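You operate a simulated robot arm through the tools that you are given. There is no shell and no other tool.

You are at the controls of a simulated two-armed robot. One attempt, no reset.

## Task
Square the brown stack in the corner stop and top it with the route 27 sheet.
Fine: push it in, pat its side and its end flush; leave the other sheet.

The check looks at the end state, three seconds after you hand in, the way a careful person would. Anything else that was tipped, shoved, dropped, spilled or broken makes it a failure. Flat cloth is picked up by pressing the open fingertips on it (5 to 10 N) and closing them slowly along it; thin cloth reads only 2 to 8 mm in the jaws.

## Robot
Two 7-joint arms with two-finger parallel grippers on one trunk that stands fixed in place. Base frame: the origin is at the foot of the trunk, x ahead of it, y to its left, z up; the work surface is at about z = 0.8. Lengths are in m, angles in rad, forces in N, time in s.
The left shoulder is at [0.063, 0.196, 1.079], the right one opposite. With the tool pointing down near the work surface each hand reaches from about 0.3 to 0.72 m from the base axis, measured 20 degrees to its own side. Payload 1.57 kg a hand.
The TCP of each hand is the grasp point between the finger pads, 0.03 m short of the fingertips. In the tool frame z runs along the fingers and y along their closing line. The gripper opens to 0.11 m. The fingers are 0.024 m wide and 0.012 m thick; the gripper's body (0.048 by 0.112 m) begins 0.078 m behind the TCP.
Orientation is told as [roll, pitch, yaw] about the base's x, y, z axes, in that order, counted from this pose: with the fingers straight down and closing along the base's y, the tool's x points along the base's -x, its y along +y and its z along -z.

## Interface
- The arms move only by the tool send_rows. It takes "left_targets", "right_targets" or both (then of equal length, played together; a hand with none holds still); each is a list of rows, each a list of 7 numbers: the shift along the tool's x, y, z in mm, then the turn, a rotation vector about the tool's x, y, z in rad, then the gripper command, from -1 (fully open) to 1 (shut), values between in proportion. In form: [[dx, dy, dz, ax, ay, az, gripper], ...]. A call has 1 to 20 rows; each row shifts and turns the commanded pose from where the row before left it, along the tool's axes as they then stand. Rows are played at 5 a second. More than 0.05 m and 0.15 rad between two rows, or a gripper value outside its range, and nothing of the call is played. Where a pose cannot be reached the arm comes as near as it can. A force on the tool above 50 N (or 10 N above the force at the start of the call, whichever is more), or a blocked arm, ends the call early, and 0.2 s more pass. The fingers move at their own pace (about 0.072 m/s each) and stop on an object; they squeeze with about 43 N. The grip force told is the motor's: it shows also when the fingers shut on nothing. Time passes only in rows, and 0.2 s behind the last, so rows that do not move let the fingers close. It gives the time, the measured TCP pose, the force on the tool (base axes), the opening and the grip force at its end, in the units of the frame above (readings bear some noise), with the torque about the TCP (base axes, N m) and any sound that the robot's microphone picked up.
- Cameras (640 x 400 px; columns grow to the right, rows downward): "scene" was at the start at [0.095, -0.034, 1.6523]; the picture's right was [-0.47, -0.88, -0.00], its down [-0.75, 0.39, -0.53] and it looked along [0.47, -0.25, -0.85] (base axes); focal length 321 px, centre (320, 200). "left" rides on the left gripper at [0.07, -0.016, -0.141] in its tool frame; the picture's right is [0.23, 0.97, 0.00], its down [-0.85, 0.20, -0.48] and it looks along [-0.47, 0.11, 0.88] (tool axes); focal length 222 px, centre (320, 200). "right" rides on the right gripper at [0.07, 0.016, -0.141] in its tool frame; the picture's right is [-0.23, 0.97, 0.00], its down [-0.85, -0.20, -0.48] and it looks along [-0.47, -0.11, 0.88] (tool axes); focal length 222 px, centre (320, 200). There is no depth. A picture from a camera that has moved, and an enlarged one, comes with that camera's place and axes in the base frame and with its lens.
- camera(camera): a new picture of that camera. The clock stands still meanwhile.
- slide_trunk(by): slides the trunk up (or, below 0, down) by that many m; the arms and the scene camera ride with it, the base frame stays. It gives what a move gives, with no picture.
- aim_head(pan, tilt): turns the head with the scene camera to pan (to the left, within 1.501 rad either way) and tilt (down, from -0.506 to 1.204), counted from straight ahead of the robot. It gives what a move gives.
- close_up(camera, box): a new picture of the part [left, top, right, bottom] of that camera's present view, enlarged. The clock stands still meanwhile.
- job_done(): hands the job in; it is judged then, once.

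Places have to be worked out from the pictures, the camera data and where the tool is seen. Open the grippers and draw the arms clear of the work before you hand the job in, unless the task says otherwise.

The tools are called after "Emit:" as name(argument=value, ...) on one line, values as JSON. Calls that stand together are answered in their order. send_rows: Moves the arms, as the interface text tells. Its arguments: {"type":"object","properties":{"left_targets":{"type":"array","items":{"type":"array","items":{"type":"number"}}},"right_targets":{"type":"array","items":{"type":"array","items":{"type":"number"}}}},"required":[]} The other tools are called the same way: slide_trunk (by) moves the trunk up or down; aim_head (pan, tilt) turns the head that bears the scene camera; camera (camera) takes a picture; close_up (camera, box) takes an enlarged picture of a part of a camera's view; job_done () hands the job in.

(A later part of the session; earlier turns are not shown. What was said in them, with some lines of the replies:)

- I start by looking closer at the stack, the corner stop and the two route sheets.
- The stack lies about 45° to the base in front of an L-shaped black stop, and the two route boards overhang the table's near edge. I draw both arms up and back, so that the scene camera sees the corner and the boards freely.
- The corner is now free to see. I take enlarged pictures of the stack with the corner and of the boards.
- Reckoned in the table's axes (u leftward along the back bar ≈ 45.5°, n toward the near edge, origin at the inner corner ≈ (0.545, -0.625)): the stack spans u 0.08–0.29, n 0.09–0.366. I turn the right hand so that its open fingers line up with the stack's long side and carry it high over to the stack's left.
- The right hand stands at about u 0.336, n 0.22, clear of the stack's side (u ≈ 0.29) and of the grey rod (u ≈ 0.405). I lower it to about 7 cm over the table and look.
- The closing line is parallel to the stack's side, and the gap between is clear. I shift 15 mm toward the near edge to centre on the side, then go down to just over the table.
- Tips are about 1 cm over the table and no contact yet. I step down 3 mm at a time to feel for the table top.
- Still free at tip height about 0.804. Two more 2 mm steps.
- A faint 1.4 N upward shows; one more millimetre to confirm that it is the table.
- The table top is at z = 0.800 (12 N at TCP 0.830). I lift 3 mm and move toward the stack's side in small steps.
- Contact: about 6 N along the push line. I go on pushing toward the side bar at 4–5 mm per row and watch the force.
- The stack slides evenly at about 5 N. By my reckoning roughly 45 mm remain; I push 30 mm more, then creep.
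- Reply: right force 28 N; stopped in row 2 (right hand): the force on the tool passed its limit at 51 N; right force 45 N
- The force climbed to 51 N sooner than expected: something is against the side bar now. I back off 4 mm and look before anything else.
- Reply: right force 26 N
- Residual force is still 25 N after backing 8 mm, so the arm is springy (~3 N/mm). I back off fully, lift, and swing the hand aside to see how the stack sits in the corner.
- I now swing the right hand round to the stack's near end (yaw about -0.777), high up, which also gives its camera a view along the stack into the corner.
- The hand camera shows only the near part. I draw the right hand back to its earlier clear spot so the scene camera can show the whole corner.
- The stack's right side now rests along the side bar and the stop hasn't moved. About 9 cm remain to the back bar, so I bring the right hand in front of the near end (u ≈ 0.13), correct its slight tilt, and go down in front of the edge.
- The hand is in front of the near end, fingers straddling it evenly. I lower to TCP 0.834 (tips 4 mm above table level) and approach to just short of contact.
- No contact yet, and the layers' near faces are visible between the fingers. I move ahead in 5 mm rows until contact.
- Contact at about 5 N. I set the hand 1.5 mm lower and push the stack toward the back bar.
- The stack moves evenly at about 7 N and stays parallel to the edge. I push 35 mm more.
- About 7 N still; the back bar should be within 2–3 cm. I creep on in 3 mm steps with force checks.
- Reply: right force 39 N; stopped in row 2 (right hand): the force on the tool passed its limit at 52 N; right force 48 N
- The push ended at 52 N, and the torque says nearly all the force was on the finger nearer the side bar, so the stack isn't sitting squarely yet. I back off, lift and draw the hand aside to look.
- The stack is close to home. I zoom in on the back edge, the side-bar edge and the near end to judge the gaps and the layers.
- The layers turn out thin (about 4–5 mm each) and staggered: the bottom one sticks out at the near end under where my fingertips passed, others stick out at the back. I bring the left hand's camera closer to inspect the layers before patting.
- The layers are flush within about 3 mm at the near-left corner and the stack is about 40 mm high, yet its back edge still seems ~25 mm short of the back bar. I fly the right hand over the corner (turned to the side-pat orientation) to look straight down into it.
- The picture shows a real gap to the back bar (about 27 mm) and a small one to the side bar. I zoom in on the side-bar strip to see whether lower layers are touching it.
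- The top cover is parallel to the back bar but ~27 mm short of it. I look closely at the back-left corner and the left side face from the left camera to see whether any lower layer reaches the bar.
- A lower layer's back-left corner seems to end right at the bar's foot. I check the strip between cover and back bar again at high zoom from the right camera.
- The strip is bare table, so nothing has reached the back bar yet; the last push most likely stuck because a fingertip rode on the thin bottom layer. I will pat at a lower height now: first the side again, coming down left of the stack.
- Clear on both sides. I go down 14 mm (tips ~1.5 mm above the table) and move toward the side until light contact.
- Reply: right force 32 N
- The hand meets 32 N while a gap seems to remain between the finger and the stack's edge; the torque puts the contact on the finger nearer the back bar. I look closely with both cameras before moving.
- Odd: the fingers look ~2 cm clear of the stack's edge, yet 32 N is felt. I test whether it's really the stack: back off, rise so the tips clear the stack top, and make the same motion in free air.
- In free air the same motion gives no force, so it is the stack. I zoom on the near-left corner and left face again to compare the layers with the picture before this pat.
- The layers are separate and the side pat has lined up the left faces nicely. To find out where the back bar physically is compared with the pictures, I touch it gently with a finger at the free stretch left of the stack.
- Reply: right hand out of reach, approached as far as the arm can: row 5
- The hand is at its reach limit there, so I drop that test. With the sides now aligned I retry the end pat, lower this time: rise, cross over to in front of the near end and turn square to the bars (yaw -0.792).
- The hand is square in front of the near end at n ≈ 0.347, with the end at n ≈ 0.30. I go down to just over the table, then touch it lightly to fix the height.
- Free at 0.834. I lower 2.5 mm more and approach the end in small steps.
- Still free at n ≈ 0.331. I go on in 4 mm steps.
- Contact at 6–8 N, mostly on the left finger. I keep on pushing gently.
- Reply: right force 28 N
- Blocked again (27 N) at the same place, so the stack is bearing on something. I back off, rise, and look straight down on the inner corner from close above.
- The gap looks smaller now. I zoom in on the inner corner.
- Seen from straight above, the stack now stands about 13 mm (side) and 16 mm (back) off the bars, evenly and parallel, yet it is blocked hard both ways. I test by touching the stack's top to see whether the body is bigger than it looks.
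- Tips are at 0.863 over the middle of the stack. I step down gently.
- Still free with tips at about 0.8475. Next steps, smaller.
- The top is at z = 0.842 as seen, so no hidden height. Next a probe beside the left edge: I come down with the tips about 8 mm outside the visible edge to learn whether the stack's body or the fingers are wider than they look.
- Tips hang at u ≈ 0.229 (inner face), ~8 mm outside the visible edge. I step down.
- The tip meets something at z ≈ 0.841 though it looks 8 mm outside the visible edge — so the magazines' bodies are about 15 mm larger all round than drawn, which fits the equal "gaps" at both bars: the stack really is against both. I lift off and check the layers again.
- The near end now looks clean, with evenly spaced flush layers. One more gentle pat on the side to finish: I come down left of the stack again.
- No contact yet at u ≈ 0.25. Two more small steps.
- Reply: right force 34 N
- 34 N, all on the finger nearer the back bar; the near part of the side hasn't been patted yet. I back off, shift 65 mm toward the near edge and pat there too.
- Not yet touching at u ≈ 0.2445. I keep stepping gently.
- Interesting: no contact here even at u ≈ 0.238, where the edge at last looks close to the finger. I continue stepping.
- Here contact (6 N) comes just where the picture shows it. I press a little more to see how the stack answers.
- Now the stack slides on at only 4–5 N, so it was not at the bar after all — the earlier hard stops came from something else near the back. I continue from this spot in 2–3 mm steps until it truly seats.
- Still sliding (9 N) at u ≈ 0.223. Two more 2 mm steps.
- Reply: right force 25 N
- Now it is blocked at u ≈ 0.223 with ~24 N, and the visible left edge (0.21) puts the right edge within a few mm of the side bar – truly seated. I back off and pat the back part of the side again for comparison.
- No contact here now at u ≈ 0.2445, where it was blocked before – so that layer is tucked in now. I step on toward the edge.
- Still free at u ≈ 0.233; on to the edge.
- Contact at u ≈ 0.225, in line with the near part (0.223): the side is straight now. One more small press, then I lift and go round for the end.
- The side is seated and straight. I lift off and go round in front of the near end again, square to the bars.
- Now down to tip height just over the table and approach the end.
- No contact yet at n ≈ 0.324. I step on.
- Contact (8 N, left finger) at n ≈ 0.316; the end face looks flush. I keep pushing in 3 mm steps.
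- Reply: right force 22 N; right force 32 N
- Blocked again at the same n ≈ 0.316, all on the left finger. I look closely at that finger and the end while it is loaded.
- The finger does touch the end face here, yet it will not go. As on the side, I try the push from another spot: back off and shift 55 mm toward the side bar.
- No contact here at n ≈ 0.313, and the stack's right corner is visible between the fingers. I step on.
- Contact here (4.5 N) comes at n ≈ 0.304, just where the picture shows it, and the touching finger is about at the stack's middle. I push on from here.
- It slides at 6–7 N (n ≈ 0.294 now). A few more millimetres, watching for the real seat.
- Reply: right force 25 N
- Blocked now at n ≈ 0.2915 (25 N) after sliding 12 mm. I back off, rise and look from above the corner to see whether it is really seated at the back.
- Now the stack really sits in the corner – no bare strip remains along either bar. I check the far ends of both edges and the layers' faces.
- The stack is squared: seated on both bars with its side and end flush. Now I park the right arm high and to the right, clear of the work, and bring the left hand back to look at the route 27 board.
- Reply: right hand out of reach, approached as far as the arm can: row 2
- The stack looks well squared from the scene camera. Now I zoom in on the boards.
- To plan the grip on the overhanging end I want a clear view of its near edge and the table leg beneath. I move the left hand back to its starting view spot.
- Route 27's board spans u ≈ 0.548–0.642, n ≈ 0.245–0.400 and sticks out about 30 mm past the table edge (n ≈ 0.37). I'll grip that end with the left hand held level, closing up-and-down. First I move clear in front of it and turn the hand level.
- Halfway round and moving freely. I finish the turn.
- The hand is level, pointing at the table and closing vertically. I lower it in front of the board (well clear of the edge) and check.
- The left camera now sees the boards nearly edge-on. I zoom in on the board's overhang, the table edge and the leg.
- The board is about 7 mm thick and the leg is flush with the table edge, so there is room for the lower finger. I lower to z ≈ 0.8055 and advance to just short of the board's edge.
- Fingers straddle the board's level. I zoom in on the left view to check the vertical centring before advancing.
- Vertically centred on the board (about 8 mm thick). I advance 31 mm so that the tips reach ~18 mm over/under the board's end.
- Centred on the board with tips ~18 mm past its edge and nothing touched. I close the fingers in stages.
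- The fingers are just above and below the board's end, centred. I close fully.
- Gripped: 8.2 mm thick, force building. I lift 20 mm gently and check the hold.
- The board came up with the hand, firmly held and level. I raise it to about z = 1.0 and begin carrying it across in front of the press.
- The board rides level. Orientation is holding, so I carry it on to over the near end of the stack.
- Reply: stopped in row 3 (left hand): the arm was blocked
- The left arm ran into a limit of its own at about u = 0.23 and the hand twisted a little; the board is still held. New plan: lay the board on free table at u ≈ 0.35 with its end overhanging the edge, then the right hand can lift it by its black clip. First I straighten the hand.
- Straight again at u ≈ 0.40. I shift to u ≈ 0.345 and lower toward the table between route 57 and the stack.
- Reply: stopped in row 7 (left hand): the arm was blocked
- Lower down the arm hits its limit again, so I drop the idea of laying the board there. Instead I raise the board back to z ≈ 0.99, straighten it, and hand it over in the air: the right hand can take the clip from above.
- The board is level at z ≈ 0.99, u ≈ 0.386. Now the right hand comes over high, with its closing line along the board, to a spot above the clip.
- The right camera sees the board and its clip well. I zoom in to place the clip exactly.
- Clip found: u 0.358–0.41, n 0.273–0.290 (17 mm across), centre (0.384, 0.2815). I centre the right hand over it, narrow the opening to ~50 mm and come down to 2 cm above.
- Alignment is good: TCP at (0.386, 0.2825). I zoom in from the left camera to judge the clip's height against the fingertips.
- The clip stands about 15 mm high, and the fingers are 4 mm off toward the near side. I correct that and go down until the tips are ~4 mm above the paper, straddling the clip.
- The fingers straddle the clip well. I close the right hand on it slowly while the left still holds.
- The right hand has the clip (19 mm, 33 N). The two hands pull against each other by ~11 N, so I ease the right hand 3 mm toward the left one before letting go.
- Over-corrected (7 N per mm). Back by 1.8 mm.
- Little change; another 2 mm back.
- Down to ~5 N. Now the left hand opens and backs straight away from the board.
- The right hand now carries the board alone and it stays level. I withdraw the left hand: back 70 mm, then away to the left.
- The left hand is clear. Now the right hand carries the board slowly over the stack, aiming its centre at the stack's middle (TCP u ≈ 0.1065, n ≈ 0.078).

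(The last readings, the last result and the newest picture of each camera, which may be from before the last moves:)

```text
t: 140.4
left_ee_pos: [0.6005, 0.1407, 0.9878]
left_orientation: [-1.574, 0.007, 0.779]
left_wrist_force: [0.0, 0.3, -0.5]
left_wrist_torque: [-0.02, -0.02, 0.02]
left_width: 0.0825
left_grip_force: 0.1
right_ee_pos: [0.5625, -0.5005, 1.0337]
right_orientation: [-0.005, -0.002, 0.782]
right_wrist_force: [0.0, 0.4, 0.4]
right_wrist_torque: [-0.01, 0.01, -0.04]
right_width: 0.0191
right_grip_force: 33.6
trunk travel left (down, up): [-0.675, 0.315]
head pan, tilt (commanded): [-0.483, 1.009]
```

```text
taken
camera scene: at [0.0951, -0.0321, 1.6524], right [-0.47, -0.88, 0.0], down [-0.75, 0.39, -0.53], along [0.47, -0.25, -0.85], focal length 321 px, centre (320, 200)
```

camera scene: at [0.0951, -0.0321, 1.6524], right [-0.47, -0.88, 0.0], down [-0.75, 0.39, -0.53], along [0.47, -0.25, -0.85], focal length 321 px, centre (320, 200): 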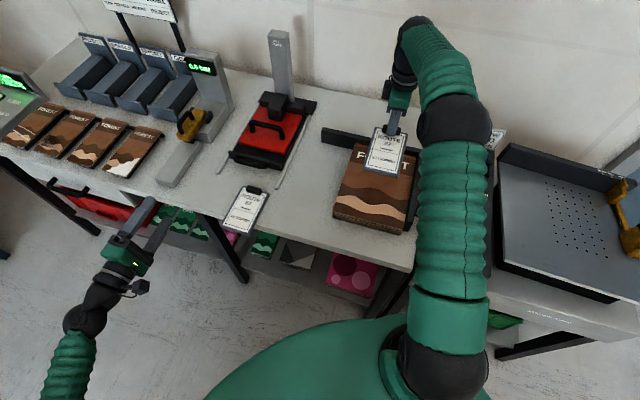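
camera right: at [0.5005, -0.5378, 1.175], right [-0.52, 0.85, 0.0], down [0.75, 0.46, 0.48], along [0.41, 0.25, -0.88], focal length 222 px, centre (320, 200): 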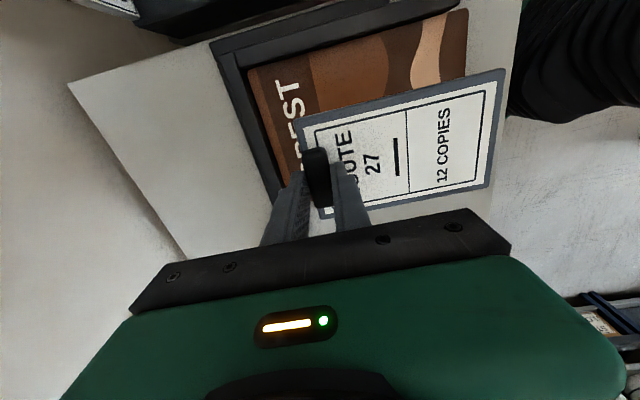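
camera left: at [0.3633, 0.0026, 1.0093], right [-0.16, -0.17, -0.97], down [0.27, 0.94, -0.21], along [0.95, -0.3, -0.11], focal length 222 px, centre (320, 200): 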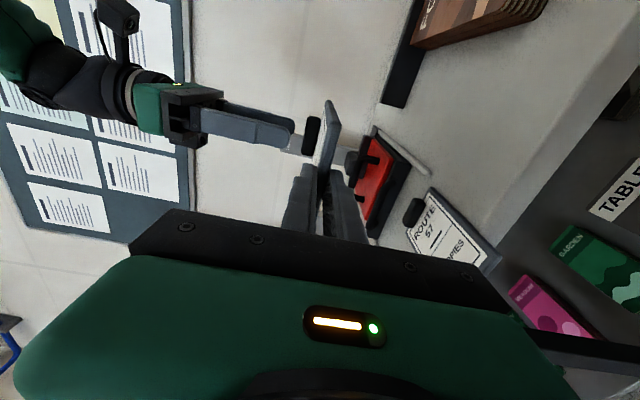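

The board hangs over the middle of the stack. I lower it to about 2 cm above the top and check the alignment.

Emit:
send_rows(right_targets=[[0, 0, 25, 0, 0, 0, 1], [0, 0, 30, 0, 0, 0, 1], [0, 0, 30, 0, 0, 0, 1], [0, 0, 25, 0, 0, 0, 1], [0, 0, 13, 0, 0, 0, 1], [0, 0, 0, 0, 0, 0, 1]])

Emit:
camera(camera="right")

Emit:
close_up(camera="scene", box=[300, 100, 450, 250])

```text
t: 141.8
left_ee_pos: [0.6002, 0.1407, 0.9872]
left_orientation: [-1.574, 0.008, 0.778]
left_wrist_force: [-0.7, 0.7, -0.5]
left_wrist_torque: [-0.03, 0.01, 0.0]
left_width: 0.0825
left_grip_force: 0.2
right_ee_pos: [0.5605, -0.5019, 0.9101]
right_orientation: [-0.002, -0.001, 0.78]
right_wrist_force: [-0.2, 0.5, -0.3]
right_wrist_torque: [0.01, -0.05, 0.01]
right_width: 0.0189
right_grip_force: 33.4
trunk travel left (down, up): [-0.675, 0.315]
head pan, tilt (commanded): [-0.483, 1.009]
```

```text
taken
camera right: at [0.4997, -0.5378, 1.0512], right [-0.52, 0.85, 0.0], down [0.75, 0.46, 0.48], along [0.41, 0.25, -0.88], focal length 222 px, centre (320, 200)
```

right: 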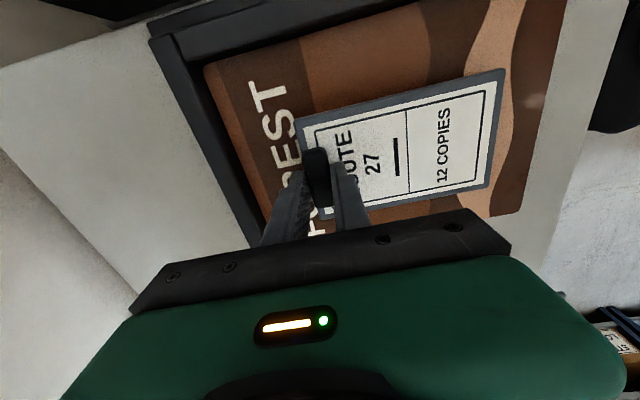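

```text
2.67 times, centred on (375, 175) of scene
camera zoom: at [0.0951, -0.0324, 1.6524], right [-0.47, -0.88, 0.0], down [-0.75, 0.39, -0.53], along [0.47, -0.25, -0.85], focal length 857 px, centre (173, 267)
```

zoom: 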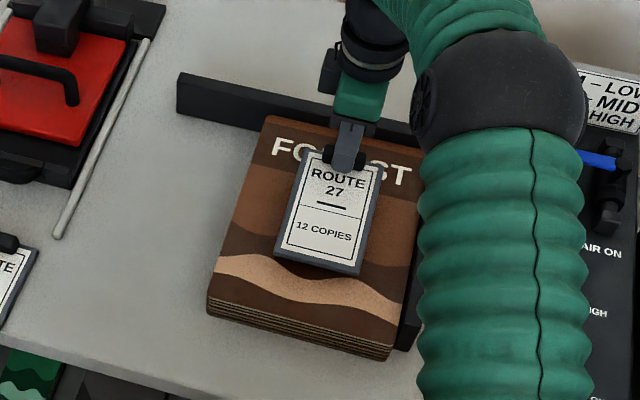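

Aligned and parallel. I lower on in small steps until the board touches down.

Emit:
send_rows(right_targets=[[0, 0, 8, 0, 0, 0, 1], [0, 0, 6, 0, 0, 0, 1], [0, 0, 4, 0, 0, 0, 1], [0, 0, 0, 0, 0, 0, 1]])

Emit:
send_rows(right_targets=[[0, 0, 2, 0, 0, 0, 1], [0, 0, 0, 0, 0, 0, 1]])

Emit:
send_rows(right_targets=[[0, 0, 2, 0, 0, 0, 1], [0, 0, 0, 0, 0, 0, 1]])

```text
t: 142.8
left_ee_pos: [0.6002, 0.1413, 0.9888]
left_orientation: [-1.573, 0.007, 0.778]
left_wrist_force: [-0.7, -1.0, 0.5]
left_wrist_torque: [0.05, -0.02, 0.01]
left_width: 0.0826
left_grip_force: 0.0
right_ee_pos: [0.562, -0.5004, 0.8904]
right_orientation: [-0.004, 0.0, 0.78]
right_wrist_force: [-1.3, 0.3, -0.5]
right_wrist_torque: [-0.06, -0.01, 0.03]
right_width: 0.0192
right_grip_force: 33.1
trunk travel left (down, up): [-0.675, 0.315]
head pan, tilt (commanded): [-0.483, 1.009]
```

```text
t: 143.4
left_ee_pos: [0.6007, 0.1408, 0.9868]
left_orientation: [-1.575, 0.007, 0.779]
left_wrist_force: [0.0, 0.0, 0.2]
left_wrist_torque: [0.01, -0.03, -0.05]
left_width: 0.0823
left_grip_force: 0.1
right_ee_pos: [0.5604, -0.4999, 0.8887]
right_orientation: [-0.004, 0.0, 0.781]
right_wrist_force: [0.0, 0.7, 0.0]
right_wrist_torque: [-0.03, -0.01, -0.04]
right_width: 0.0191
right_grip_force: 33.0
trunk travel left (down, up): [-0.675, 0.315]
head pan, tilt (commanded): [-0.483, 1.009]
```

```text
t: 144.0
left_ee_pos: [0.6004, 0.1418, 0.9879]
left_orientation: [-1.574, 0.008, 0.778]
left_wrist_force: [0.1, 0.3, 0.0]
left_wrist_torque: [0.01, 0.0, 0.02]
left_width: 0.0826
left_grip_force: 0.2
right_ee_pos: [0.561, -0.5, 0.886]
right_orientation: [-0.004, 0.001, 0.78]
right_wrist_force: [-0.5, 0.0, -0.3]
right_wrist_torque: [0.08, 0.05, 0.03]
right_width: 0.0192
right_grip_force: 32.4
trunk travel left (down, up): [-0.675, 0.315]
head pan, tilt (commanded): [-0.483, 1.009]
```

Almost there (a slight torque shows). One more small step, then a check.

Emit:
send_rows(right_targets=[[0, 0, 1.5, 0, 0, 0, 1], [0, 0, 0, 0, 0, 0, 1]])

Emit:
send_rows(right_targets=[[0, 0, 1.5, 0, 0, 0, 1], [0, 0, 0, 0, 0, 0, 1]])

```text
t: 144.6
left_ee_pos: [0.6006, 0.1407, 0.9881]
left_orientation: [-1.576, 0.005, 0.779]
left_wrist_force: [-0.6, -0.2, -0.5]
left_wrist_torque: [0.0, 0.0, 0.0]
left_width: 0.0826
left_grip_force: 0.0
right_ee_pos: [0.5617, -0.501, 0.8881]
right_orientation: [-0.005, 0.0, 0.781]
right_wrist_force: [0.8, -1.5, 3.9]
right_wrist_torque: [0.15, -0.15, -0.07]
right_width: 0.019
right_grip_force: 33.0
trunk travel left (down, up): [-0.675, 0.315]
head pan, tilt (commanded): [-0.483, 1.009]
```

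```text
t: 145.2
left_ee_pos: [0.5992, 0.142, 0.9882]
left_orientation: [-1.576, 0.008, 0.779]
left_wrist_force: [-0.1, 0.4, -0.4]
left_wrist_torque: [0.02, 0.01, -0.02]
left_width: 0.0824
left_grip_force: 0.1
right_ee_pos: [0.5606, -0.5002, 0.8867]
right_orientation: [-0.007, 0.001, 0.78]
right_wrist_force: [2.4, -3.4, 13.6]
right_wrist_torque: [0.53, -0.48, -0.12]
right_width: 0.0191
right_grip_force: 33.2
trunk travel left (down, up): [-0.675, 0.315]
head pan, tilt (commanded): [-0.483, 1.009]
```

Touched down (13.6 N). I ease up 1.5 mm to a light contact and open the fingers slowly.

Emit:
send_rows(right_targets=[[0, 0, -1.8, 0, 0, 0, 1], [0, 0, 0, 0, 0, 0, 1]])

Emit:
close_up(camera="scene", box=[300, 100, 450, 250])

```text
t: 145.8
left_ee_pos: [0.5994, 0.142, 0.9877]
left_orientation: [-1.575, 0.007, 0.778]
left_wrist_force: [-0.3, -0.4, -0.4]
left_wrist_torque: [-0.01, 0.03, 0.0]
left_width: 0.0824
left_grip_force: 0.1
right_ee_pos: [0.5612, -0.5004, 0.8859]
right_orientation: [-0.004, 0.0, 0.78]
right_wrist_force: [3.1, -1.5, 7.5]
right_wrist_torque: [0.27, -0.35, -0.13]
right_width: 0.0191
right_grip_force: 33.6
trunk travel left (down, up): [-0.675, 0.315]
head pan, tilt (commanded): [-0.483, 1.009]
```

```text
2.67 times, centred on (375, 175) of scene
camera zoom: at [0.094, -0.0314, 1.6524], right [-0.47, -0.89, 0.0], down [-0.75, 0.39, -0.53], along [0.47, -0.25, -0.85], focal length 857 px, centre (173, 267)
```

zoom: 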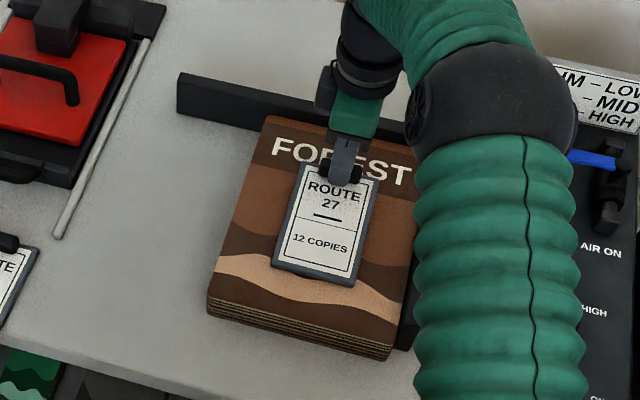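

The board lies on the stack. I relieve one more millimetre, open the fingers slowly and then rise straight up.

Emit:
send_rows(right_targets=[[0, 0, -1, 0, 0, 0, 1], [0, 0, 0, 0, 0, 0, 0.6], [0, 0, 0, 0, 0, 0, 0.5], [0, 0, 0, 0, 0, 0, 0.4], [0, 0, 0, 0, 0, 0, 0.3], [0, 0, 0, 0, 0, 0, 0.2]])

Emit:
camera(camera="right")

```text
t: 147.2
left_ee_pos: [0.6004, 0.1416, 0.9866]
left_orientation: [-1.572, 0.006, 0.778]
left_wrist_force: [-0.6, -0.6, 0.1]
left_wrist_torque: [0.02, -0.05, -0.01]
left_width: 0.0825
left_grip_force: 0.0
right_ee_pos: [0.561, -0.5002, 0.8865]
right_orientation: [-0.004, 0.0, 0.781]
right_wrist_force: [0.1, 0.4, 0.5]
right_wrist_torque: [0.01, 0.01, -0.01]
right_width: 0.0438
right_grip_force: 0.1
trunk travel left (down, up): [-0.675, 0.315]
head pan, tilt (commanded): [-0.483, 1.009]
```

```text
taken
camera right: at [0.4992, -0.5371, 1.0284], right [-0.52, 0.85, 0.0], down [0.75, 0.46, 0.48], along [0.41, 0.25, -0.88], focal length 222 px, centre (320, 200)
```

right: 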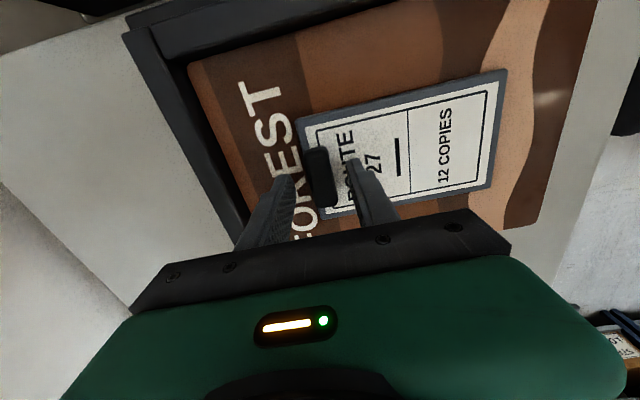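

Released cleanly; the clip stands free between the fingers. I rise straight up and then draw the right arm back to its parking place, while the left hand opens.

Emit:
send_rows(right_targets=[[0, 0, -10, 0, 0, 0, 0.2], [0, 0, -25, 0, 0, 0, 0.2], [0, 0, -40, 0, 0, 0, 0.2], [0, 0, -45, 0, 0, 0, 0.2], [0, 0, -45, 0, 0, 0, 0], [0, 0, -45, 0, 0, 0, -0.5], [28, 22, -15, 0, 0, 0, -1], [28, 22, -15, 0, 0, 0, -1], [28, 22, -15, 0, 0, 0, -1], [28, 22, -15, 0, 0, 0, -1], [28, 22, -15, 0, 0, 0, -1], [28, 22, -15, 0, 0, 0, -1], [28, 22, -10, 0, 0, 0, -1], [28, 22, 0, 0, 0, 0, -1]])

Emit:
camera(camera="scene")

Emit:
close_up(camera="scene", box=[300, 110, 450, 260])

```text
t: 150.2
left_ee_pos: [0.5999, 0.1413, 0.9884]
left_orientation: [-1.577, 0.008, 0.778]
left_wrist_force: [-0.1, 0.3, -0.5]
left_wrist_torque: [0.0, 0.0, 0.01]
left_width: 0.0825
left_grip_force: 0.0
right_ee_pos: [0.2773, -0.5299, 1.1962]
right_orientation: [-0.005, 0.0, 0.782]
right_wrist_force: [0.2, 0.6, -0.6]
right_wrist_torque: [-0.03, -0.03, 0.02]
right_width: 0.1101
right_grip_force: 0.0
trunk travel left (down, up): [-0.675, 0.315]
head pan, tilt (commanded): [-0.483, 1.009]
```

```text
taken
camera scene: at [0.0918, -0.0316, 1.6526], right [-0.47, -0.89, 0.0], down [-0.75, 0.39, -0.53], along [0.47, -0.25, -0.85], focal length 321 px, centre (320, 200)
```

scene: 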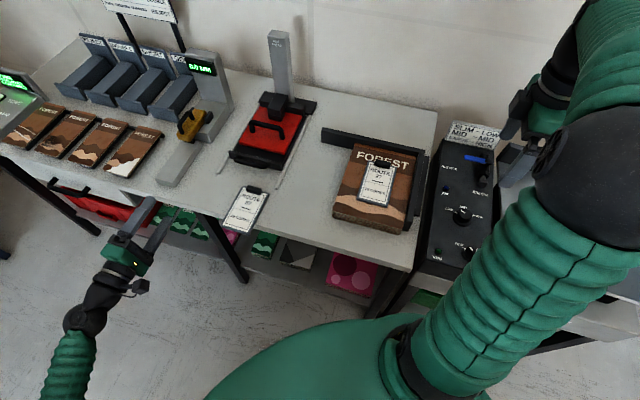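

```text
2.67 times, centred on (375, 185) of scene
camera zoom: at [0.0918, -0.0316, 1.6526], right [-0.47, -0.89, 0.0], down [-0.75, 0.39, -0.53], along [0.47, -0.25, -0.85], focal length 857 px, centre (173, 240)
```

zoom: 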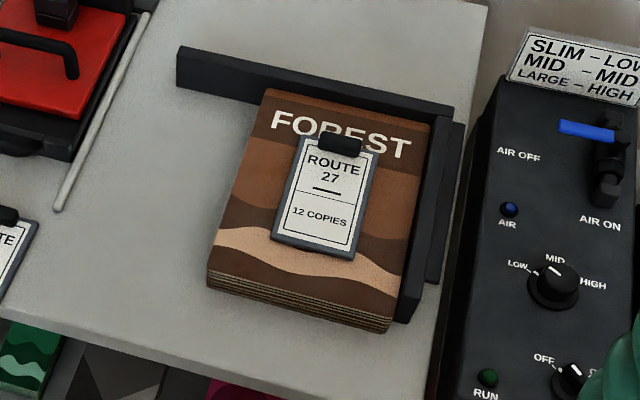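

The stack is squared in the corner with the route 27 board lying flat on it, and route 57 is where it was. I open the left hand fully, draw it back and up, and take last close looks.

Emit:
send_rows(left_targets=[[-15, -30, -25, 0, 0, 0, -1], [-15, -30, -25, 0, 0, 0, -1], [-15, -30, -25, 0, 0, 0, -1], [-10, -30, -15, 0, 0, 0, -1], [0, 0, 0, 0, 0, 0, -1]])

Emit:
close_up(camera="scene", box=[320, 130, 430, 250])

Emit:
close_up(camera="scene", box=[180, 150, 300, 250])

Emit:
camera(camera="right")

```text
t: 151.4
left_ee_pos: [0.581, 0.2481, 1.1071]
left_orientation: [-1.576, 0.009, 0.779]
left_wrist_force: [0.0, -0.1, -0.3]
left_wrist_torque: [0.02, -0.01, -0.02]
left_width: 0.1099
left_grip_force: 0.1
right_ee_pos: [0.2777, -0.5311, 1.1958]
right_orientation: [-0.005, 0.001, 0.78]
right_wrist_force: [0.7, -0.3, 1.2]
right_wrist_torque: [0.03, -0.01, 0.01]
right_width: 0.11
right_grip_force: 0.1
trunk travel left (down, up): [-0.675, 0.315]
head pan, tilt (commanded): [-0.483, 1.009]
```

```text
3.33 times, centred on (375, 190) of scene
camera zoom: at [0.0935, -0.0314, 1.6525], right [-0.47, -0.88, 0.0], down [-0.75, 0.39, -0.53], along [0.47, -0.25, -0.85], focal length 1071 px, centre (137, 233)
```

zoom: 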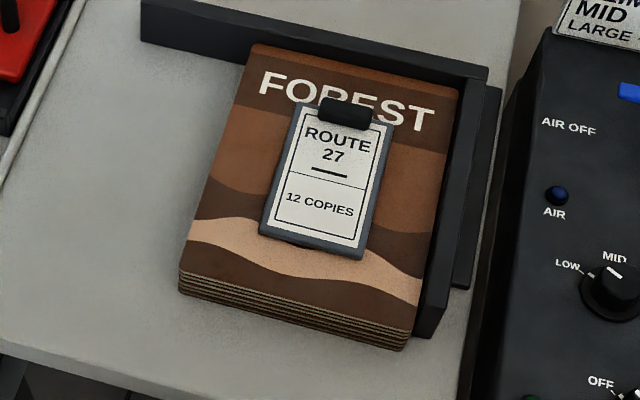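

```text
4.00 times, centred on (240, 200) of scene
camera zoom: at [0.0935, -0.0314, 1.6525], right [-0.47, -0.88, 0.0], down [-0.75, 0.39, -0.53], along [0.47, -0.25, -0.85], focal length 1285 px, centre (640, 200)
```

zoom: 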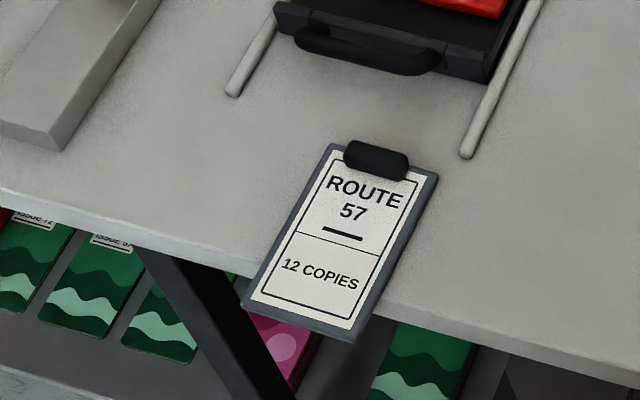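

```text
taken
camera right: at [0.2163, -0.5666, 1.3382], right [-0.52, 0.85, 0.0], down [0.75, 0.46, 0.48], along [0.41, 0.25, -0.88], focal length 222 px, centre (320, 200)
```

right: 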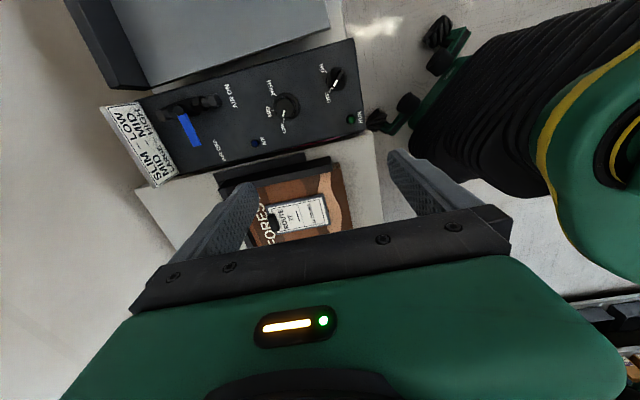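

Everything checks out: the brown stack sits flush against both bars with its layers even at the side and end. Route 27 lies flat and parallel on top, route 57 is exactly where it started, and both hands are open and clear. I hand the job in.

Emit:
job_done()

```text
The job is handed in.
```

The brown stack is squared in the corner stop, with its side and end patted flush against both bars. The route 27 sheet lies flat on top, parallel to the stack. Route 57 is where it started, both grippers are open, and both arms are clear of the work. I have handed the job in but have not seen the check's result.

- **Squaring the stack:** several pushes jammed before the stack was fully home. Two of them hit the 50 N limit, and I never found out why. I re-pushed from other spots until the stack was against both bars. The stop itself did not move.
- **Moving the sheet:** the left arm could not reach far enough to place it. It picked the board up by its overhanging end and handed it to the right hand in the air. The right hand set it down by its clip.
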